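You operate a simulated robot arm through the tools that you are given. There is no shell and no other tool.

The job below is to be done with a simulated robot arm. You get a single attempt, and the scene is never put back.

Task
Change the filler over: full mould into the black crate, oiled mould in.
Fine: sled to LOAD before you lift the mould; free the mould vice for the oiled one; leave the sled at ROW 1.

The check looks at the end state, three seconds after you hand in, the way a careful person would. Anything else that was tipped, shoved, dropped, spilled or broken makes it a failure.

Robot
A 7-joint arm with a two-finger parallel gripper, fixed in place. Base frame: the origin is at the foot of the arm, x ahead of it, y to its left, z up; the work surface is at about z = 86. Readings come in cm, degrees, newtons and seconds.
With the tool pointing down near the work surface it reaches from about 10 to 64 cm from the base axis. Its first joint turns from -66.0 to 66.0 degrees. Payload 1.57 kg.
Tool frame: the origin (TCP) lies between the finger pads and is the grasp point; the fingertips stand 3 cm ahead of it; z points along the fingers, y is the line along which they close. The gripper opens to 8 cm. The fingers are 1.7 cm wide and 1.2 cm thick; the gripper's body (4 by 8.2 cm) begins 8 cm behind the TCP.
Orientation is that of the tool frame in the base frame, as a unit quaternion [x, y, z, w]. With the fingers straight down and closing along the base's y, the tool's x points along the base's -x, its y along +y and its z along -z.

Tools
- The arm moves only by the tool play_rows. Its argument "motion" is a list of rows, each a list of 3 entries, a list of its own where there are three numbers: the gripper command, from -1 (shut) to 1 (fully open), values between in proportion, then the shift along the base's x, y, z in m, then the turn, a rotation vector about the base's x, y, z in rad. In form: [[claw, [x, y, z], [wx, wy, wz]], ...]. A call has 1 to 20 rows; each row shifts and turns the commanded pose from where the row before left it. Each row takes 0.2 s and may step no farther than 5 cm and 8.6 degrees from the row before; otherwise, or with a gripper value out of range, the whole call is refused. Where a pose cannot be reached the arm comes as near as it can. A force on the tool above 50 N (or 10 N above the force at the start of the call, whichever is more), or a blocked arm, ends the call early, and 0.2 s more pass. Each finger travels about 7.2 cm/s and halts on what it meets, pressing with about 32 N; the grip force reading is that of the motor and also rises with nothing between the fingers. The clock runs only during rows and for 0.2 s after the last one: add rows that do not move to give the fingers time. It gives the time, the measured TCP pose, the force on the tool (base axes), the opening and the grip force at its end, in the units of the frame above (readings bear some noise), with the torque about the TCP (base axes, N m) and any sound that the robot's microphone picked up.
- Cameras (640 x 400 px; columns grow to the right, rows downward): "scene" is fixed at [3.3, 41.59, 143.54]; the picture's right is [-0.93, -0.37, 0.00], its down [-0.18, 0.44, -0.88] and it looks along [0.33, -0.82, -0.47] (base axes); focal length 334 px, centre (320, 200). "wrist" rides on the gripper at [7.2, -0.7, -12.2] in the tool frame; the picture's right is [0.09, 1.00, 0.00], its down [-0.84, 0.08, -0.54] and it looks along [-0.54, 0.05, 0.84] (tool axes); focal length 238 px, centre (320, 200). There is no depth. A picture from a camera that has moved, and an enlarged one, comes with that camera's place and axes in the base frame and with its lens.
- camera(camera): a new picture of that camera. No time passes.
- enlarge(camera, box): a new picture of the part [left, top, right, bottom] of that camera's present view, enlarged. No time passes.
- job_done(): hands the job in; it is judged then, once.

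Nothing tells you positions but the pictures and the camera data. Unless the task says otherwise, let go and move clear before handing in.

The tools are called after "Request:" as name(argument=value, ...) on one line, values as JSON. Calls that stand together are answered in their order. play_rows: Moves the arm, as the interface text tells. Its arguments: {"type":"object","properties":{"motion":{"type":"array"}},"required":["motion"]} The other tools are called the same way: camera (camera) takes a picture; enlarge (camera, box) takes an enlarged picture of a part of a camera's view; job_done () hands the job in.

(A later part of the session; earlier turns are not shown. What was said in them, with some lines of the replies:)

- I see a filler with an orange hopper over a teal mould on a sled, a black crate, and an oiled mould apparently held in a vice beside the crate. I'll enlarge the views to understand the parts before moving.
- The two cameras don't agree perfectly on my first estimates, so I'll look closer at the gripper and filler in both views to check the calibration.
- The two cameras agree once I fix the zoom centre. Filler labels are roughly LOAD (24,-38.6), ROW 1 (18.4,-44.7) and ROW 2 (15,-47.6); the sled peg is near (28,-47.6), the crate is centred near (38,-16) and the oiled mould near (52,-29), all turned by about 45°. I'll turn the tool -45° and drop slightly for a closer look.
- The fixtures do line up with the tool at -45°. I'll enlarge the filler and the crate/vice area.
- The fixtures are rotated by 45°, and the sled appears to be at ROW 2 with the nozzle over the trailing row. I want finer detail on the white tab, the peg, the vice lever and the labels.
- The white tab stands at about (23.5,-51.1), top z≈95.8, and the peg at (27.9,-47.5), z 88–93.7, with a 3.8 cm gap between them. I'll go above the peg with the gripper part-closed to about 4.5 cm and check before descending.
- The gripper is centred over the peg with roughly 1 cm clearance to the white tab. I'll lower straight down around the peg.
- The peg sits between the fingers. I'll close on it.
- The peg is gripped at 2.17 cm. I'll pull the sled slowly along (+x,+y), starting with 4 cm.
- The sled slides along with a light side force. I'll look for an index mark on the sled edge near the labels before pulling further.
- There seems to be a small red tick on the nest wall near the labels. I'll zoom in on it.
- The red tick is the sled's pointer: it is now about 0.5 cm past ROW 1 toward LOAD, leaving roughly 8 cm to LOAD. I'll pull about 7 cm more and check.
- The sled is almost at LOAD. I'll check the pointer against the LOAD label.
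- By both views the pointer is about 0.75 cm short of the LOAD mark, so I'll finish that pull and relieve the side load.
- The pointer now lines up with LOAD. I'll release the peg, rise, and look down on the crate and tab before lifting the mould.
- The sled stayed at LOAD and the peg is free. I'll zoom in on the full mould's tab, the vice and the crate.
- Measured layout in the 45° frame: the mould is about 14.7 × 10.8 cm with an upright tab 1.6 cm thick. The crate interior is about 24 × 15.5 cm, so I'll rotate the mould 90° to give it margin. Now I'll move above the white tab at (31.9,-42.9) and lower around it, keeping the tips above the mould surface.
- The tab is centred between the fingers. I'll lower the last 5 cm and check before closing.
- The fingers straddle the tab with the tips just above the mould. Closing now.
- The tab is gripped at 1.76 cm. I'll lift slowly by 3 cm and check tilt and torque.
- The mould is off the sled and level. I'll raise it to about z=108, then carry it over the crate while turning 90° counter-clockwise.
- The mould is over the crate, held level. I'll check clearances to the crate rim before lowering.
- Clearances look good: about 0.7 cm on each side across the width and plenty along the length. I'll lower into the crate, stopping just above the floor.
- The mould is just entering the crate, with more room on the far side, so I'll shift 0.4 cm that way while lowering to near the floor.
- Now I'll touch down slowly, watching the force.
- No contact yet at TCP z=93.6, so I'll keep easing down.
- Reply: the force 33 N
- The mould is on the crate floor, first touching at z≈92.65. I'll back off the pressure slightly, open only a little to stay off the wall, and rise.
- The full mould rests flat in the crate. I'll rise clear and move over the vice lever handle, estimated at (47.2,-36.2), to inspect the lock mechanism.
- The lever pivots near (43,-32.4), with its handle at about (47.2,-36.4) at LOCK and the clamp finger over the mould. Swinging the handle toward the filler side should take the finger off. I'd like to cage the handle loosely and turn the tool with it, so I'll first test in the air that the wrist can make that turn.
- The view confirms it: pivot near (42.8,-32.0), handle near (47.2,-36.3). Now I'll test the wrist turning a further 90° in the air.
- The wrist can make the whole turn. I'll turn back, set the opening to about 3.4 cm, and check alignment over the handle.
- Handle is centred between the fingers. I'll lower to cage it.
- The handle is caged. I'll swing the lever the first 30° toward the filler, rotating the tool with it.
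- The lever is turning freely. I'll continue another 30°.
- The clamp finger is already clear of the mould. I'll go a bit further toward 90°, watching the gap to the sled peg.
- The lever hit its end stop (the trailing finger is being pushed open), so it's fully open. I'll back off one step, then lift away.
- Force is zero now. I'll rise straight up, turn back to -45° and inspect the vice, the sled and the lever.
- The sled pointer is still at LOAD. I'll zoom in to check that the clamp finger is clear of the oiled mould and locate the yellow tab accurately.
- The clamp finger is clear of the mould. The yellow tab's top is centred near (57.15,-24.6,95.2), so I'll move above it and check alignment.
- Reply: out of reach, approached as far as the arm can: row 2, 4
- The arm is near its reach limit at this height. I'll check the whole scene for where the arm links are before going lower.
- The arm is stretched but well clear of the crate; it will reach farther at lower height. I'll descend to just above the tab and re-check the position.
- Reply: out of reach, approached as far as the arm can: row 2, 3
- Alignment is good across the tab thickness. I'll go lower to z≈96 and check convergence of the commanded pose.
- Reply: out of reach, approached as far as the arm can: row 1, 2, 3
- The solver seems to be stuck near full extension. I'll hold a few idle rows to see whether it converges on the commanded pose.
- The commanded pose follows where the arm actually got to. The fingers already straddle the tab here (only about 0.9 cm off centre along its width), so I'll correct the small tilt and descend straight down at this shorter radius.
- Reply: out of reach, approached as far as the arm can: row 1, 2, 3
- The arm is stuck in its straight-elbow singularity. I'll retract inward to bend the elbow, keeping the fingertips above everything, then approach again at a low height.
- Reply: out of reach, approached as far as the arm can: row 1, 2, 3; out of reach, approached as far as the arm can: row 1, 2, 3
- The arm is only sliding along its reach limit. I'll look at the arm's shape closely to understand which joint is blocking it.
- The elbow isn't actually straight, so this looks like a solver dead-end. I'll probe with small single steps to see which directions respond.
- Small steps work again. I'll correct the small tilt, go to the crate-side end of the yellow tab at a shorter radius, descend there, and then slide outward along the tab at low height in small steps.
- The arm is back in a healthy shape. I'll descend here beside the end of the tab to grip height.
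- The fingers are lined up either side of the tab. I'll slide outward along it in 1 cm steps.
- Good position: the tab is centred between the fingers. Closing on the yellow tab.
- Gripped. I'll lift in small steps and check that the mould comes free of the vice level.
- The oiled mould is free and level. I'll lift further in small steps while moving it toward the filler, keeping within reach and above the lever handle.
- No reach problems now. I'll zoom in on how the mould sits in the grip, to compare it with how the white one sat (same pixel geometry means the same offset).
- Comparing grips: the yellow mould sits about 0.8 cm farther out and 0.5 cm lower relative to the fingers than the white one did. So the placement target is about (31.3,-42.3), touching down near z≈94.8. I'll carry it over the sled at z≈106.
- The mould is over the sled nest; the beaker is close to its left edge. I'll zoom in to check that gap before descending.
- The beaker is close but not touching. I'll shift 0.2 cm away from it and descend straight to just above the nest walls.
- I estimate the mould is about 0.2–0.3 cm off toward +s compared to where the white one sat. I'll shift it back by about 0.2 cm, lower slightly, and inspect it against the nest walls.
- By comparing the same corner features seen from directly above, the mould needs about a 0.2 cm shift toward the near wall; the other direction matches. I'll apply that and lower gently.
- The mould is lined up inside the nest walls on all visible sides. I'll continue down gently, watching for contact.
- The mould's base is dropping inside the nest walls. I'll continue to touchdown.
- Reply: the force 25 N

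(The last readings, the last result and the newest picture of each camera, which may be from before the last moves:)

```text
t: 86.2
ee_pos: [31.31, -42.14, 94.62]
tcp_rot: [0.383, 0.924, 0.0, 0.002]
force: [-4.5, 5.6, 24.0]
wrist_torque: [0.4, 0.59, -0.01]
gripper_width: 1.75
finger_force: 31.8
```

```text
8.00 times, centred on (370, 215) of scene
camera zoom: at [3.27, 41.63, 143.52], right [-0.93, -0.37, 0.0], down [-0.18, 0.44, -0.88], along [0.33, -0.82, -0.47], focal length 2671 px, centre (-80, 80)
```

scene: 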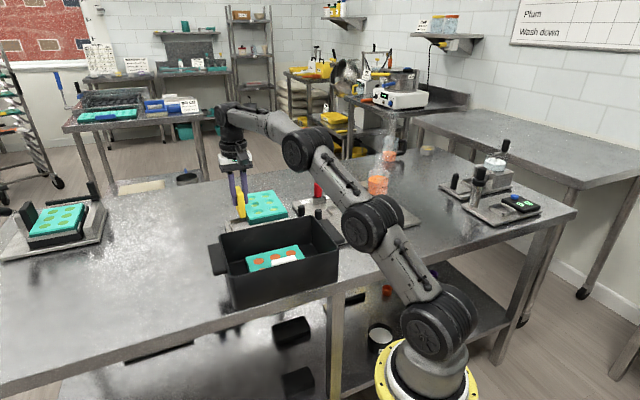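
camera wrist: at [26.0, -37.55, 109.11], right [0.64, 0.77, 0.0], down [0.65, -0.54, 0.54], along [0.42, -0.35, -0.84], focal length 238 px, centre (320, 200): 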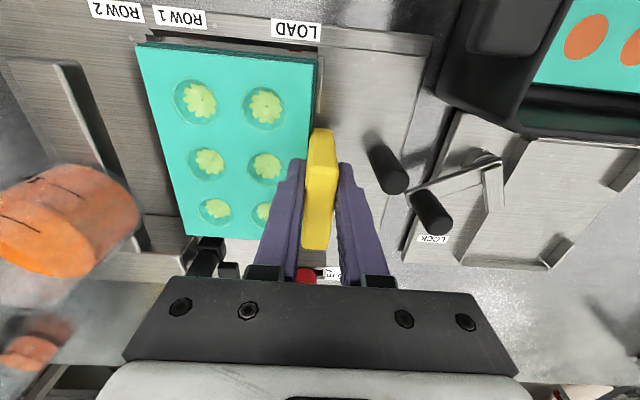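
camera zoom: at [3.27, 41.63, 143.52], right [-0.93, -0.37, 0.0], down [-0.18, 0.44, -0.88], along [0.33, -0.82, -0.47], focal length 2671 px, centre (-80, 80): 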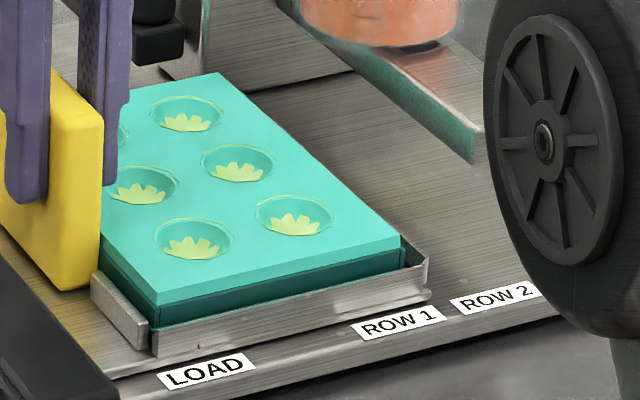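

Contact came at z≈94.7, as predicted for fully seated. I'll ease off the pressure and zoom in to verify the seating before releasing.

Request:
play_rows(motion=[[-1, [0, 0, 0.002], [0, 0, 0]], [-1, [0, 0, 0], [0, 0, 0]]])

Request:
enlarge(camera="scene", box=[350, 210, 400, 240])

Request:
camera(camera="wrist")

Request:
enlarge(camera="wrist", box=[120, 10, 340, 130])

```text
t: 86.8
ee_pos: [31.28, -42.18, 94.69]
tcp_rot: [0.384, 0.923, 0.0, 0.002]
force: [-1.2, 1.3, 16.7]
wrist_torque: [-0.69, -0.41, -0.02]
gripper_width: 1.76
finger_force: 32.0
```

```text
12.80 times, centred on (375, 225) of scene
camera zoom: at [3.28, 41.62, 143.53], right [-0.93, -0.37, 0.0], down [-0.18, 0.44, -0.88], along [0.33, -0.82, -0.47], focal length 4273 px, centre (-384, -120)
```

zoom: 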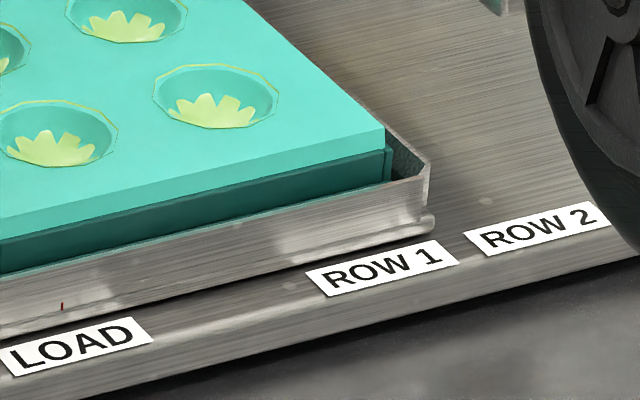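

```text
taken
camera wrist: at [25.7, -37.56, 106.82], right [0.64, 0.77, 0.0], down [0.64, -0.54, 0.54], along [0.42, -0.35, -0.84], focal length 238 px, centre (320, 200)
```

wrist: 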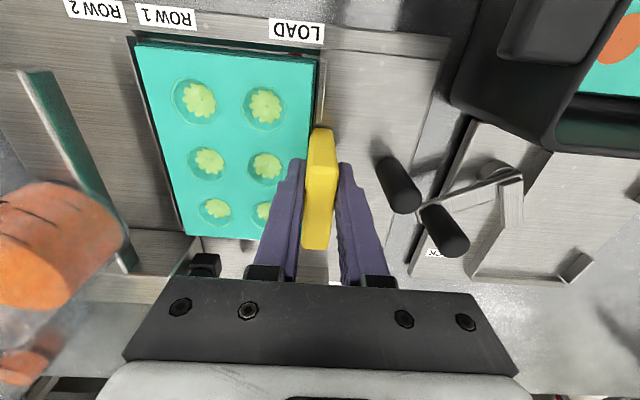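

```text
2.91 times, centred on (230, 70) of wrist
camera zoom: at [25.7, -37.56, 106.82], right [0.64, 0.77, 0.0], down [0.64, -0.54, 0.54], along [0.42, -0.35, -0.84], focal length 693 px, centre (582, 578)
```

zoom: 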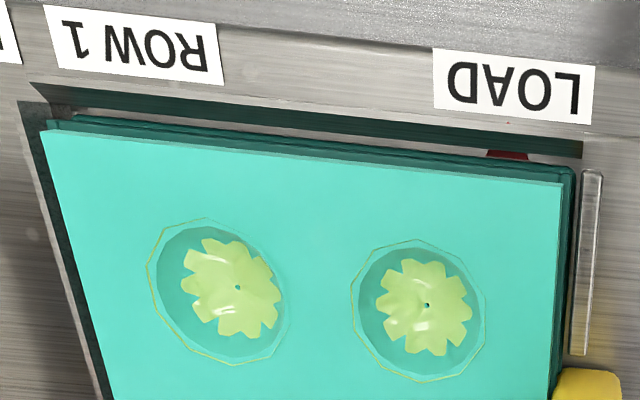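

The mould is seated inside the nest, level. I'll relieve the remaining downward pressure, release and rise.

Request:
play_rows(motion=[[-1, [0, 0, 0.0015], [0, 0, 0]], [-1, [0, 0, 0], [0, 0, 0]], [0, [0, 0, 0], [0, 0, 0]], [0, [0, 0, 0], [0, 0, 0]], [0, [0, 0, 0], [0, 0, 0]], [0, [0, 0, 0.01], [0, 0, 0]], [0, [0, 0, 0.015], [0, 0, 0]], [0, [0, 0, 0.015], [0, 0, 0]], [0, [0, 0, 0.02], [0, 0, 0]], [0, [0, 0, 0.02], [0, 0, 0]], [0, [0, 0, 0.02], [0, 0, 0]], [0, [0, 0, 0], [0, 0, 0]]])

Request:
camera(camera="wrist")

Request:
enlarge(camera="scene", box=[310, 170, 430, 250])

```text
t: 89.4
ee_pos: [31.11, -42.23, 104.8]
tcp_rot: [0.384, 0.923, 0.0, 0.0]
force: [0.5, -0.5, 0.2]
wrist_torque: [0.01, -0.02, 0.0]
gripper_width: 4.0
finger_force: 0.1
```

```text
taken
camera wrist: at [25.68, -37.59, 116.99], right [0.64, 0.77, 0.0], down [0.65, -0.54, 0.54], along [0.42, -0.35, -0.84], focal length 238 px, centre (320, 200)
```

wrist: 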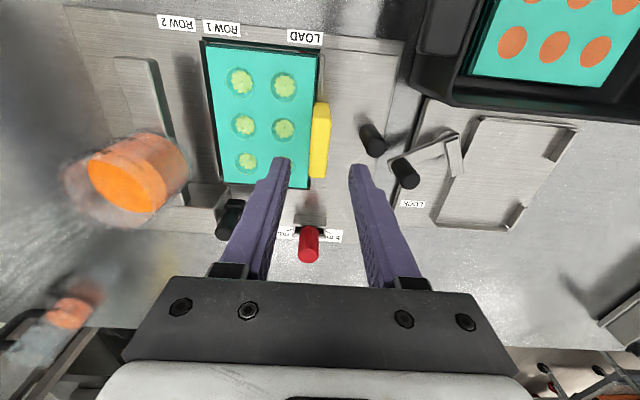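

```text
5.00 times, centred on (370, 210) of scene
camera zoom: at [3.3, 41.59, 143.54], right [-0.93, -0.37, 0.0], down [-0.18, 0.44, -0.88], along [0.33, -0.82, -0.47], focal length 1669 px, centre (70, 150)
```

zoom: 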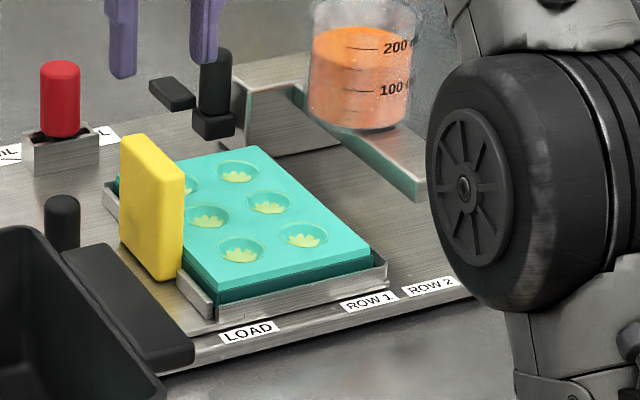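

The oiled mould is seated and released. Next I'll grip the sled peg again at about (36.1,-38.9). The opened lever handle is nearby, so I'll use a narrow opening and check alignment first.

Request:
play_rows(motion=[[-0.15, [0.0122, 0.0086, 0], [0, 0, 0]], [-0.15, [0.0122, 0.0086, 0], [0, 0, 0]], [-0.15, [0.0122, 0.0086, 0], [0, 0, 0]], [-0.15, [0.0122, 0.0086, -0.01], [0, 0, 0]], [-0.15, [0, 0, -0.02], [0, 0, 0]], [-0.15, [0, 0, -0.02], [0, 0, 0]], [-0.15, [0, 0, 0], [0, 0, 0]]])

Request:
camera(camera="wrist")

Request:
enlarge(camera="wrist", box=[240, 80, 480, 230])

Request:
enlarge(camera="scene", box=[280, 150, 400, 250])

```text
t: 91.0
ee_pos: [36.16, -38.66, 99.74]
tcp_rot: [0.383, 0.924, 0.001, -0.001]
force: [-0.3, -0.2, 0.0]
wrist_torque: [0.05, 0.03, -0.01]
gripper_width: 3.4
finger_force: 0.1
```

```text
taken
camera wrist: at [30.57, -34.15, 111.87], right [0.64, 0.77, 0.0], down [0.65, -0.54, 0.54], along [0.42, -0.35, -0.84], focal length 238 px, centre (320, 200)
```

wrist: 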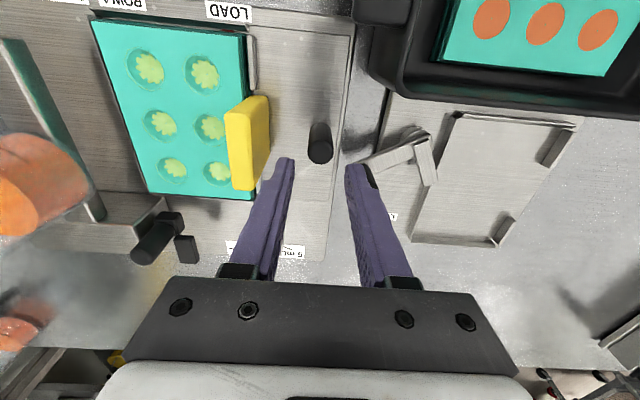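

```text
2.67 times, centred on (360, 155) of wrist
camera zoom: at [30.57, -34.15, 111.87], right [0.64, 0.77, 0.0], down [0.65, -0.54, 0.54], along [0.42, -0.35, -0.84], focal length 636 px, centre (213, 320)
```

zoom: 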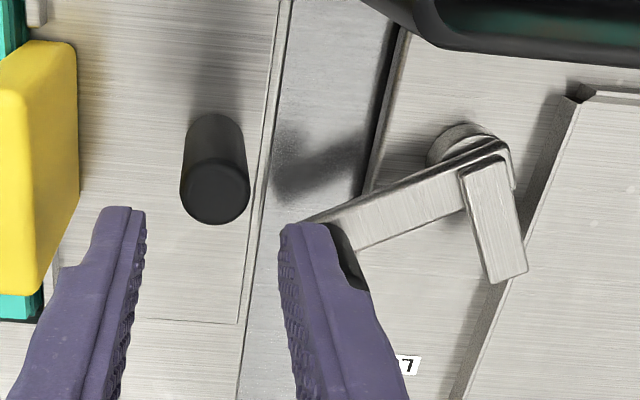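

```text
4.00 times, centred on (340, 200) of scene
camera zoom: at [3.3, 41.59, 143.54], right [-0.93, -0.37, 0.0], down [-0.18, 0.44, -0.88], along [0.33, -0.82, -0.47], focal length 1335 px, centre (240, 200)
```

zoom: 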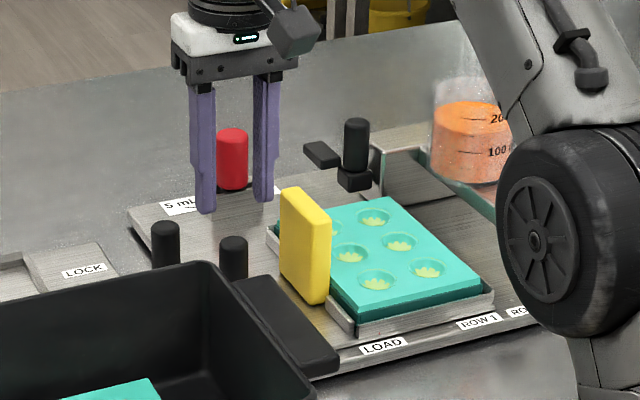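

The peg is in line, but the lever handle is close behind the right finger. I'll shift slightly to the crate side, narrow the opening to 3.0 cm, and descend partway to check.

Request:
play_rows(motion=[[-0.25, [-0.0035, 0.0016, 0], [0, 0, 0]], [-0.25, [0, 0, -0.01], [0, 0, 0]], [-0.25, [0, 0, -0.01], [0, 0, 0]], [-0.25, [0, 0, 0], [0, 0, 0]]])

Request:
enlarge(camera="wrist", box=[240, 80, 480, 230])

Request:
enlarge(camera="scene", box=[290, 170, 370, 240])

```text
t: 92.0
ee_pos: [35.76, -38.65, 97.7]
tcp_rot: [0.383, 0.924, 0.001, 0.0]
force: [0.1, 0.9, 0.4]
wrist_torque: [0.02, 0.01, -0.05]
gripper_width: 3.03
finger_force: 0.1
```

```text
2.67 times, centred on (360, 155) of wrist
camera zoom: at [30.21, -33.95, 109.89], right [0.64, 0.77, 0.0], down [0.65, -0.54, 0.54], along [0.42, -0.35, -0.84], focal length 636 px, centre (213, 320)
```

zoom: 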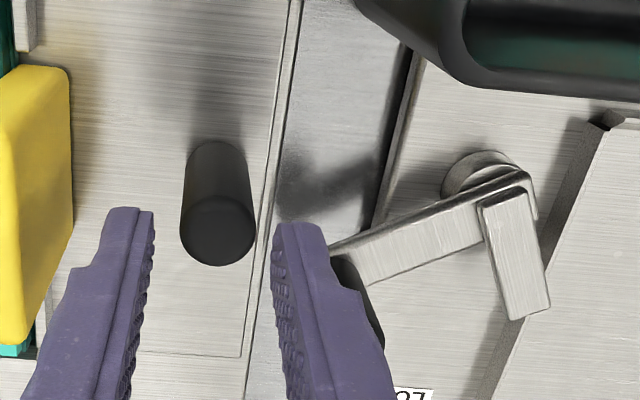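

```text
5.71 times, centred on (330, 205) of scene
camera zoom: at [3.3, 41.59, 143.54], right [-0.93, -0.37, 0.0], down [-0.18, 0.44, -0.88], along [0.33, -0.82, -0.47], focal length 1908 px, centre (263, 171)
```

zoom: 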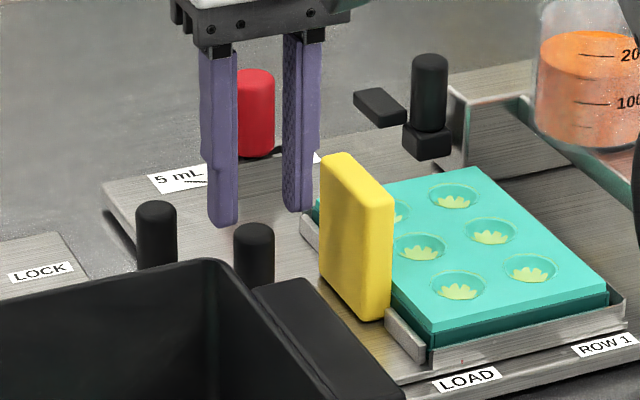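

The scene view shows the handle well clear of the finger (over 1 cm). I'll lower around the peg.

Request:
play_rows(motion=[[-0.25, [0, 0, -0.01], [0, 0, 0]], [-0.25, [0, 0, -0.01], [0, 0, 0]], [-0.25, [0, 0, -0.012], [0, 0, 0]], [-0.25, [0, 0, -0.012], [0, 0, 0]], [-0.25, [0, 0, -0.01], [0, 0, 0]], [-0.25, [0, 0, 0], [0, 0, 0]]])

Request:
camera(camera="wrist")

Request:
enlarge(camera="scene", box=[290, 170, 370, 240])

```text
t: 93.4
ee_pos: [35.74, -38.53, 92.23]
tcp_rot: [0.383, 0.924, 0.0, 0.001]
force: [-0.5, 0.4, -0.7]
wrist_torque: [0.03, 0.0, 0.01]
gripper_width: 2.97
finger_force: 0.1
```

```text
taken
camera wrist: at [30.2, -33.93, 104.49], right [0.64, 0.77, 0.0], down [0.65, -0.54, 0.54], along [0.42, -0.35, -0.84], focal length 238 px, centre (320, 200)
```

wrist: 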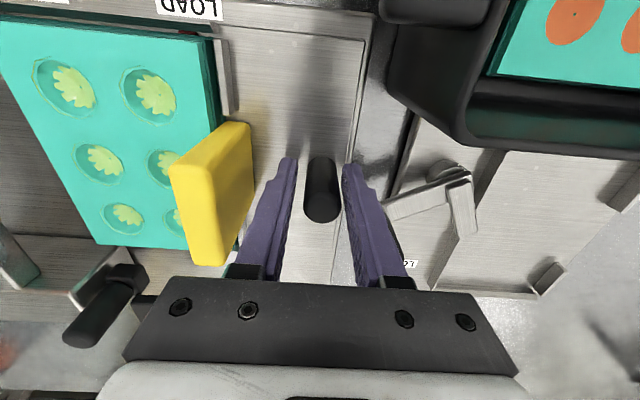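

```text
5.71 times, centred on (330, 205) of scene
camera zoom: at [3.3, 41.59, 143.54], right [-0.93, -0.37, 0.0], down [-0.18, 0.44, -0.88], along [0.33, -0.82, -0.47], focal length 1908 px, centre (263, 171)
```

zoom: 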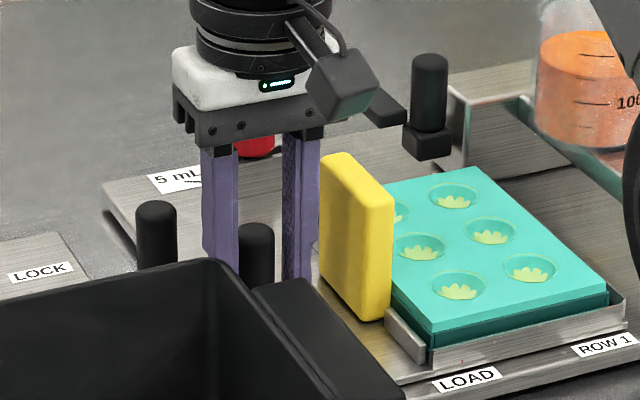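

The peg is between the fingers with no contact elsewhere. Closing on the peg, then pushing the sled slowly toward ROW 1.

Request:
play_rows(motion=[[-1, [0, 0, 0], [0, 0, 0]], [-1, [0, 0, 0], [0, 0, 0]], [-1, [0, 0, 0], [0, 0, 0]]])

Request:
play_rows(motion=[[-1, [-0.002, -0.002, 0], [0, 0, 0]], [-1, [-0.003, -0.003, 0], [0, 0, 0]], [-1, [-0.0035, -0.0035, 0], [0, 0, 0]], [-1, [-0.0035, -0.0035, 0], [0, 0, 0]], [-1, [-0.0035, -0.0035, 0], [0, 0, 0]], [-1, [-0.0035, -0.0035, 0], [0, 0, 0]], [-1, [-0.0035, -0.0035, 0], [0, 0, 0]], [-1, [0, 0, 0], [0, 0, 0]]])

Request:
camera(camera="wrist")

Request:
enlarge(camera="scene", box=[310, 160, 430, 250])

```text
t: 94.2
ee_pos: [35.65, -38.64, 92.3]
tcp_rot: [0.383, 0.924, 0.002, -0.001]
force: [2.5, 2.0, -0.3]
wrist_torque: [-0.61, 0.4, 0.09]
gripper_width: 2.18
finger_force: 32.0
```

```text
t: 96.0
ee_pos: [33.44, -40.8, 92.18]
tcp_rot: [0.383, 0.924, 0.0, 0.0]
force: [-0.1, 1.3, -0.2]
wrist_torque: [-0.76, 0.14, 0.02]
gripper_width: 2.18
finger_force: 32.2
```

```text
taken
camera wrist: at [27.95, -36.18, 104.49], right [0.64, 0.77, 0.0], down [0.65, -0.54, 0.54], along [0.42, -0.35, -0.84], focal length 238 px, centre (320, 200)
```

wrist: 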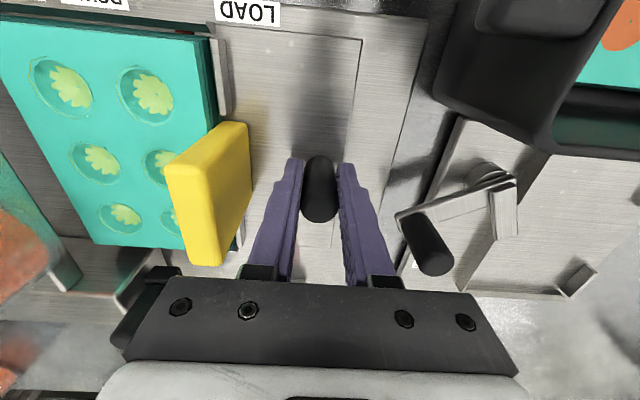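

```text
4.44 times, centred on (370, 205) of scene
camera zoom: at [3.3, 41.59, 143.54], right [-0.93, -0.37, 0.0], down [-0.18, 0.44, -0.88], along [0.33, -0.82, -0.47], focal length 1484 px, centre (98, 178)
```

zoom: 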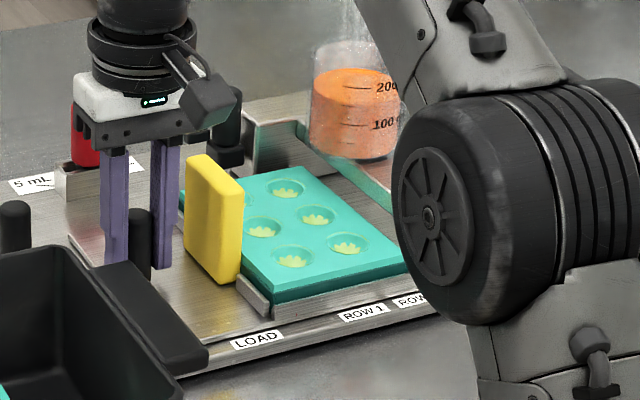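

Smooth motion with low force, 3.1 cm so far. I'll push about 4.6 cm more and check the pointer.

Request:
play_rows(motion=[[-1, [-0.003, -0.003, 0], [0, 0, 0]], [-1, [-0.0035, -0.0035, 0], [0, 0, 0]], [-1, [-0.0035, -0.0035, 0], [0, 0, 0]], [-1, [-0.0035, -0.0035, 0], [0, 0, 0]], [-1, [-0.0035, -0.0035, 0], [0, 0, 0]], [-1, [-0.0035, -0.0035, 0], [0, 0, 0]], [-1, [-0.0035, -0.0035, 0], [0, 0, 0]], [-1, [-0.0035, -0.0035, 0], [0, 0, 0]], [-1, [-0.003, -0.003, 0], [0, 0, 0]], [-1, [-0.002, -0.002, 0], [0, 0, 0]], [-1, [0, 0, 0], [0, 0, 0]]])

Request:
camera(camera="wrist")

Request:
enlarge(camera="wrist", box=[120, 0, 320, 60])

Request:
enlarge(camera="scene", box=[355, 215, 400, 245])

```text
t: 98.4
ee_pos: [30.12, -44.12, 92.37]
tcp_rot: [0.384, 0.923, 0.002, 0.0]
force: [-0.9, -1.1, 0.9]
wrist_torque: [-0.62, 0.34, 0.05]
gripper_width: 2.2
finger_force: 32.1
```

```text
taken
camera wrist: at [24.72, -39.45, 104.5], right [0.64, 0.77, 0.0], down [0.65, -0.54, 0.54], along [0.42, -0.35, -0.84], focal length 238 px, centre (320, 200)
```

wrist: 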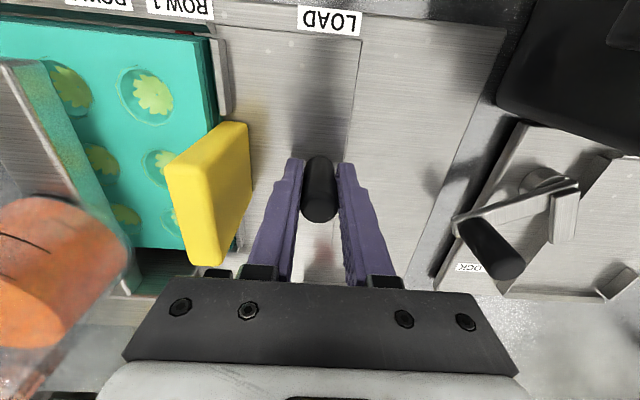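

```text
3.20 times, centred on (220, 30) of wrist
camera zoom: at [24.72, -39.45, 104.5], right [0.64, 0.77, 0.0], down [0.65, -0.54, 0.54], along [0.42, -0.35, -0.84], focal length 763 px, centre (640, 744)
```

zoom: 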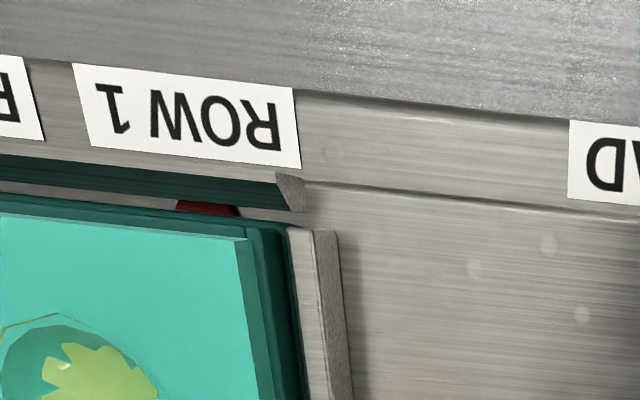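

```text
13.33 times, centred on (378, 230) of scene
camera zoom: at [3.3, 41.58, 143.54], right [-0.93, -0.37, 0.0], down [-0.18, 0.44, -0.88], along [0.33, -0.82, -0.47], focal length 4451 px, centre (-447, -200)
```

zoom: 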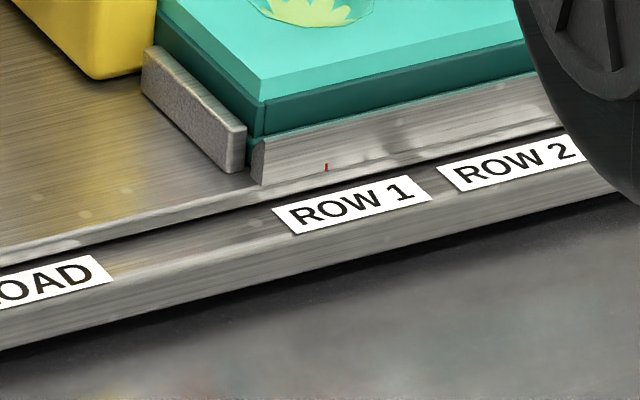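

Both views put the pointer about 0.35–0.4 cm short of ROW 1, using the LOAD alignment as reference. I'll nudge it the rest of the way.

Request:
play_rows(motion=[[-1, [-0.0013, -0.0013, 0], [0, 0, 0]], [-1, [-0.0012, -0.0012, 0], [0, 0, 0]], [-1, [0, 0, 0], [0, 0, 0]]])

Request:
enlarge(camera="wrist", box=[120, 0, 320, 60])

Request:
enlarge(camera="scene", box=[355, 215, 400, 245])

Request:
enlarge(camera="scene", box=[370, 215, 400, 235])

```text
t: 99.2
ee_pos: [30.07, -44.4, 92.29]
tcp_rot: [0.383, 0.924, 0.002, -0.001]
force: [1.8, 0.6, 0.2]
wrist_torque: [-0.41, 0.59, 0.01]
gripper_width: 2.19
finger_force: 31.4
```

```text
3.20 times, centred on (220, 30) of wrist
camera zoom: at [24.49, -39.68, 104.5], right [0.64, 0.77, 0.0], down [0.65, -0.54, 0.54], along [0.42, -0.34, -0.84], focal length 763 px, centre (640, 744)
```

zoom: 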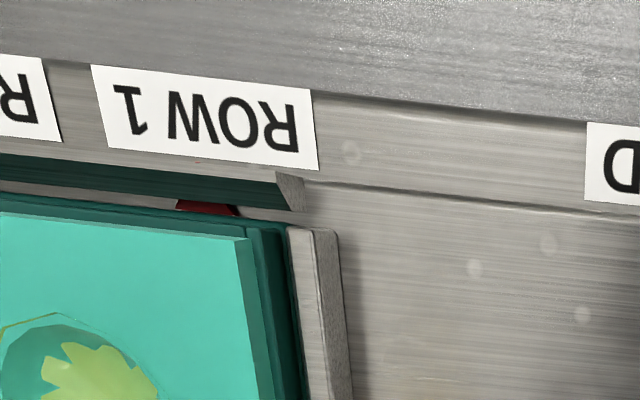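

```text
13.33 times, centred on (378, 230) of scene
camera zoom: at [3.31, 41.59, 143.54], right [-0.93, -0.37, 0.0], down [-0.18, 0.44, -0.88], along [0.33, -0.82, -0.47], focal length 4451 px, centre (-447, -200)
```

zoom: 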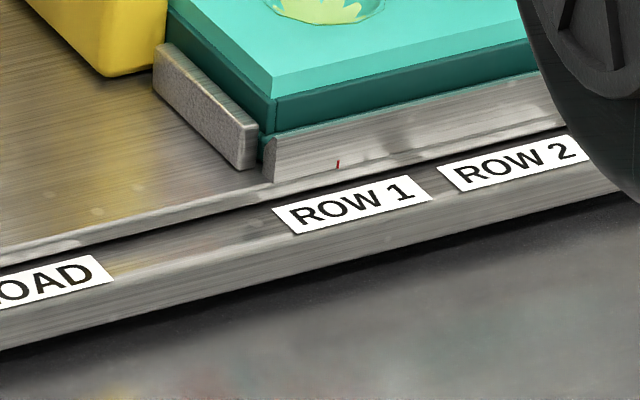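

```text
16.00 times, centred on (385, 225) of scene
camera zoom: at [3.31, 41.59, 143.54], right [-0.93, -0.37, 0.0], down [-0.18, 0.44, -0.88], along [0.33, -0.82, -0.47], focal length 5341 px, centre (-720, -200)
```

zoom: 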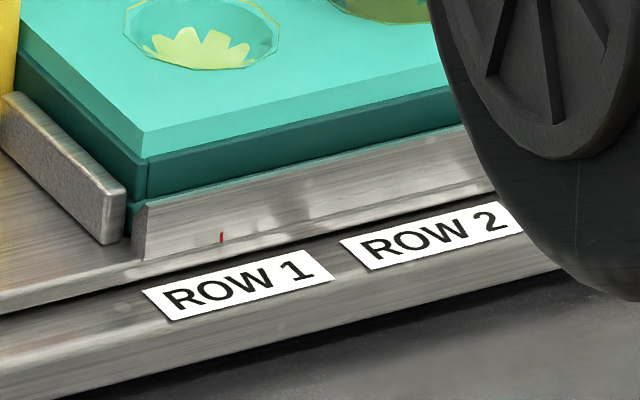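

The pointer now matches ROW 1 in both views, with the same offset as at LOAD, and the nozzle lines up with the leading cavity row. I'll release the peg and rise clear.

Request:
play_rows(motion=[[-0.15, [0, 0, 0], [0, 0, 0]], [-0.15, [0, 0, 0], [0, 0, 0]], [-0.15, [0, 0, 0], [0, 0, 0]], [-0.15, [0, 0, 0.01], [0, 0, 0]], [-0.15, [0, 0, 0.02], [0, 0, 0]], [-0.15, [0, 0, 0.025], [0, 0, 0]], [-0.15, [0, 0, 0.025], [0, 0, 0]], [-0.15, [0, 0, 0.025], [0, 0, 0]], [-0.15, [0, 0, 0.025], [0, 0, 0]], [-0.15, [0, 0, 0], [0, 0, 0]]])

Request:
camera(camera="wrist")

Request:
enlarge(camera="scene", box=[355, 215, 400, 245])

Request:
camera(camera="scene")

```text
t: 101.4
ee_pos: [29.98, -44.38, 105.28]
tcp_rot: [0.383, 0.924, 0.001, 0.0]
force: [-0.2, -0.5, 0.2]
wrist_torque: [-0.01, 0.0, -0.01]
gripper_width: 3.42
finger_force: 0.1
```

```text
taken
camera wrist: at [24.46, -39.72, 117.57], right [0.64, 0.77, 0.0], down [0.65, -0.54, 0.54], along [0.42, -0.35, -0.84], focal length 238 px, centre (320, 200)
```

wrist: 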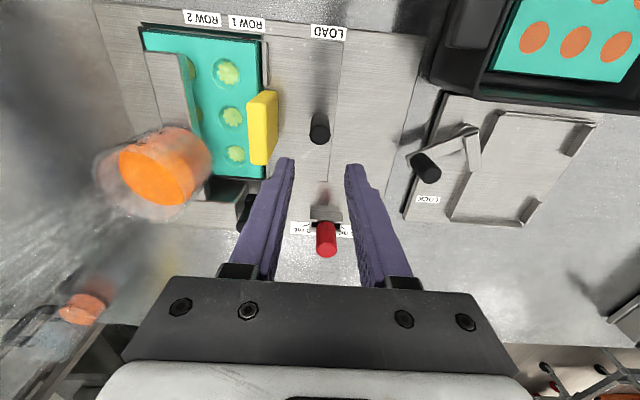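

```text
13.33 times, centred on (378, 230) of scene
camera zoom: at [3.3, 41.59, 143.54], right [-0.93, -0.37, 0.0], down [-0.18, 0.44, -0.88], along [0.33, -0.82, -0.47], focal length 4451 px, centre (-447, -200)
```

zoom: 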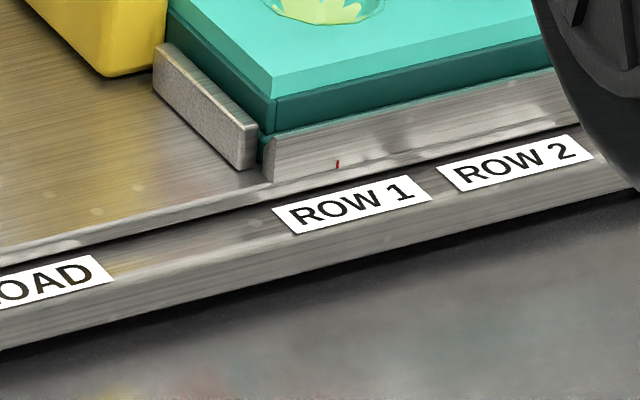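

```text
taken
```

scene: 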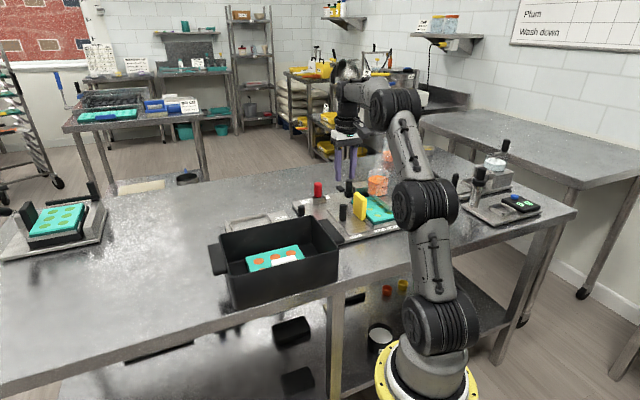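

The sled stayed at ROW 1, the oiled mould is under the filler, and the full one is in the crate. I'll move the arm clear and do a last overall check.

Request:
play_rows(motion=[[-0.15, [0, 0, 0.02], [0, 0, 0]], [-0.15, [0, 0, 0.02], [0, 0, 0]], [-0.15, [0, 0, 0.02], [0, 0, 0]], [-0.15, [-0.01, 0.025, 0.01], [0, 0, 0]], [-0.15, [-0.01, 0.025, 0.01], [0, 0, 0]], [-0.15, [-0.01, 0.025, 0.01], [0, 0, 0]], [0, [-0.01, 0.025, 0.01], [0, 0, 0]], [0, [-0.01, 0.025, 0], [0, 0, 0]], [0, [0, 0, 0], [0, 0, 0]]])

Request:
enlarge(camera="scene", box=[200, 160, 440, 310])

Request:
enlarge(camera="scene", box=[320, 180, 420, 245])

Request:
camera(camera="wrist")

```text
t: 103.4
ee_pos: [24.93, -31.89, 115.35]
tcp_rot: [0.384, 0.924, 0.0, 0.0]
force: [-0.4, 0.1, -0.2]
wrist_torque: [-0.03, -0.02, 0.01]
gripper_width: 3.99
finger_force: 0.2
```

```text
2.67 times, centred on (320, 235) of scene
camera zoom: at [3.3, 41.59, 143.54], right [-0.93, -0.37, 0.0], down [-0.18, 0.44, -0.88], along [0.33, -0.82, -0.47], focal length 890 px, centre (320, 107)
```

zoom: 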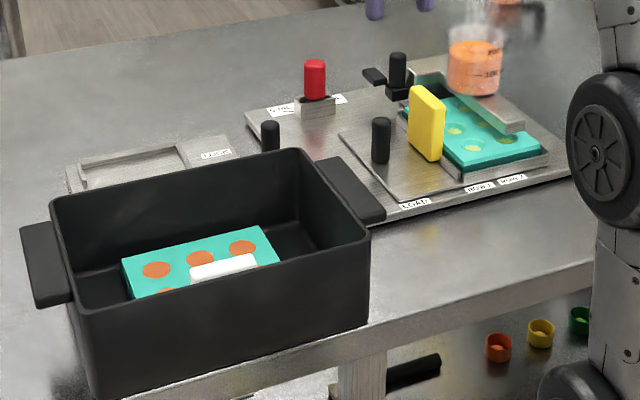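

```text
6.15 times, centred on (370, 212) of scene
camera zoom: at [3.3, 41.59, 143.54], right [-0.93, -0.37, 0.0], down [-0.18, 0.44, -0.88], along [0.33, -0.82, -0.47], focal length 2054 px, centre (12, 123)
```

zoom: 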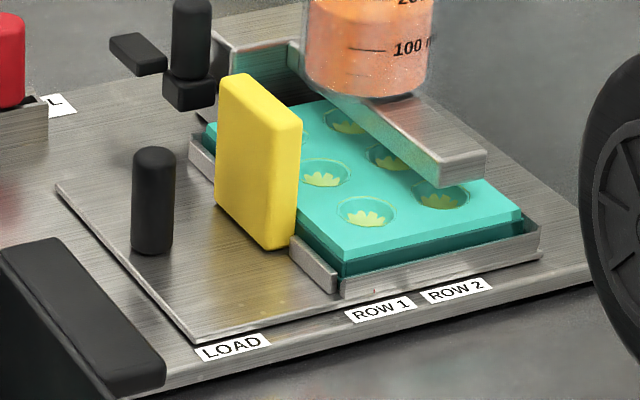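

```text
taken
camera wrist: at [19.48, -27.24, 127.56], right [0.64, 0.77, 0.0], down [0.65, -0.54, 0.54], along [0.42, -0.35, -0.84], focal length 238 px, centre (320, 200)
```

wrist: 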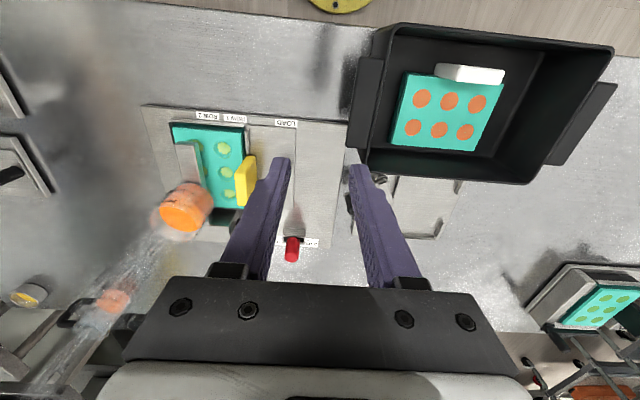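

Everything checks out: the full mould lies flat in the black crate, which hasn't moved. The oiled mould sits level in the sled nest, the pointer is at ROW 1, the vice lever is open, and the gripper is empty and clear. I'm handing in now.

Request:
job_done()

```text
The job is handed in.
```

The filler is changed over and the job is handed in; I haven't had the check's result back.

- **Full mould:** I moved the sled to LOAD before lifting it. It now lies flat on the floor of the black crate, turned 90° so it fits with room to spare.
- **Oiled mould:** I swung the vice lever from LOCK to its end stop, so the vice is left open. The oiled mould sits level in the sled's nest.
- **Sled:** I pushed it to ROW 1 and released it. In both camera views its red pointer lines up with the ROW 1 label to within about 0.1 cm.
- **Everything else:** nothing looked tipped, spilled or shoved in the last pictures. The arm is clear and holding nothing.

At the start the sled's pointer was about 0.6–0.9 cm short of the ROW 2 mark. I therefore set ROW 1 from the pointer and label, not by measuring back from the starting position. The nozzle also lines up with the mould's leading row there, to within about 0.2 cm.
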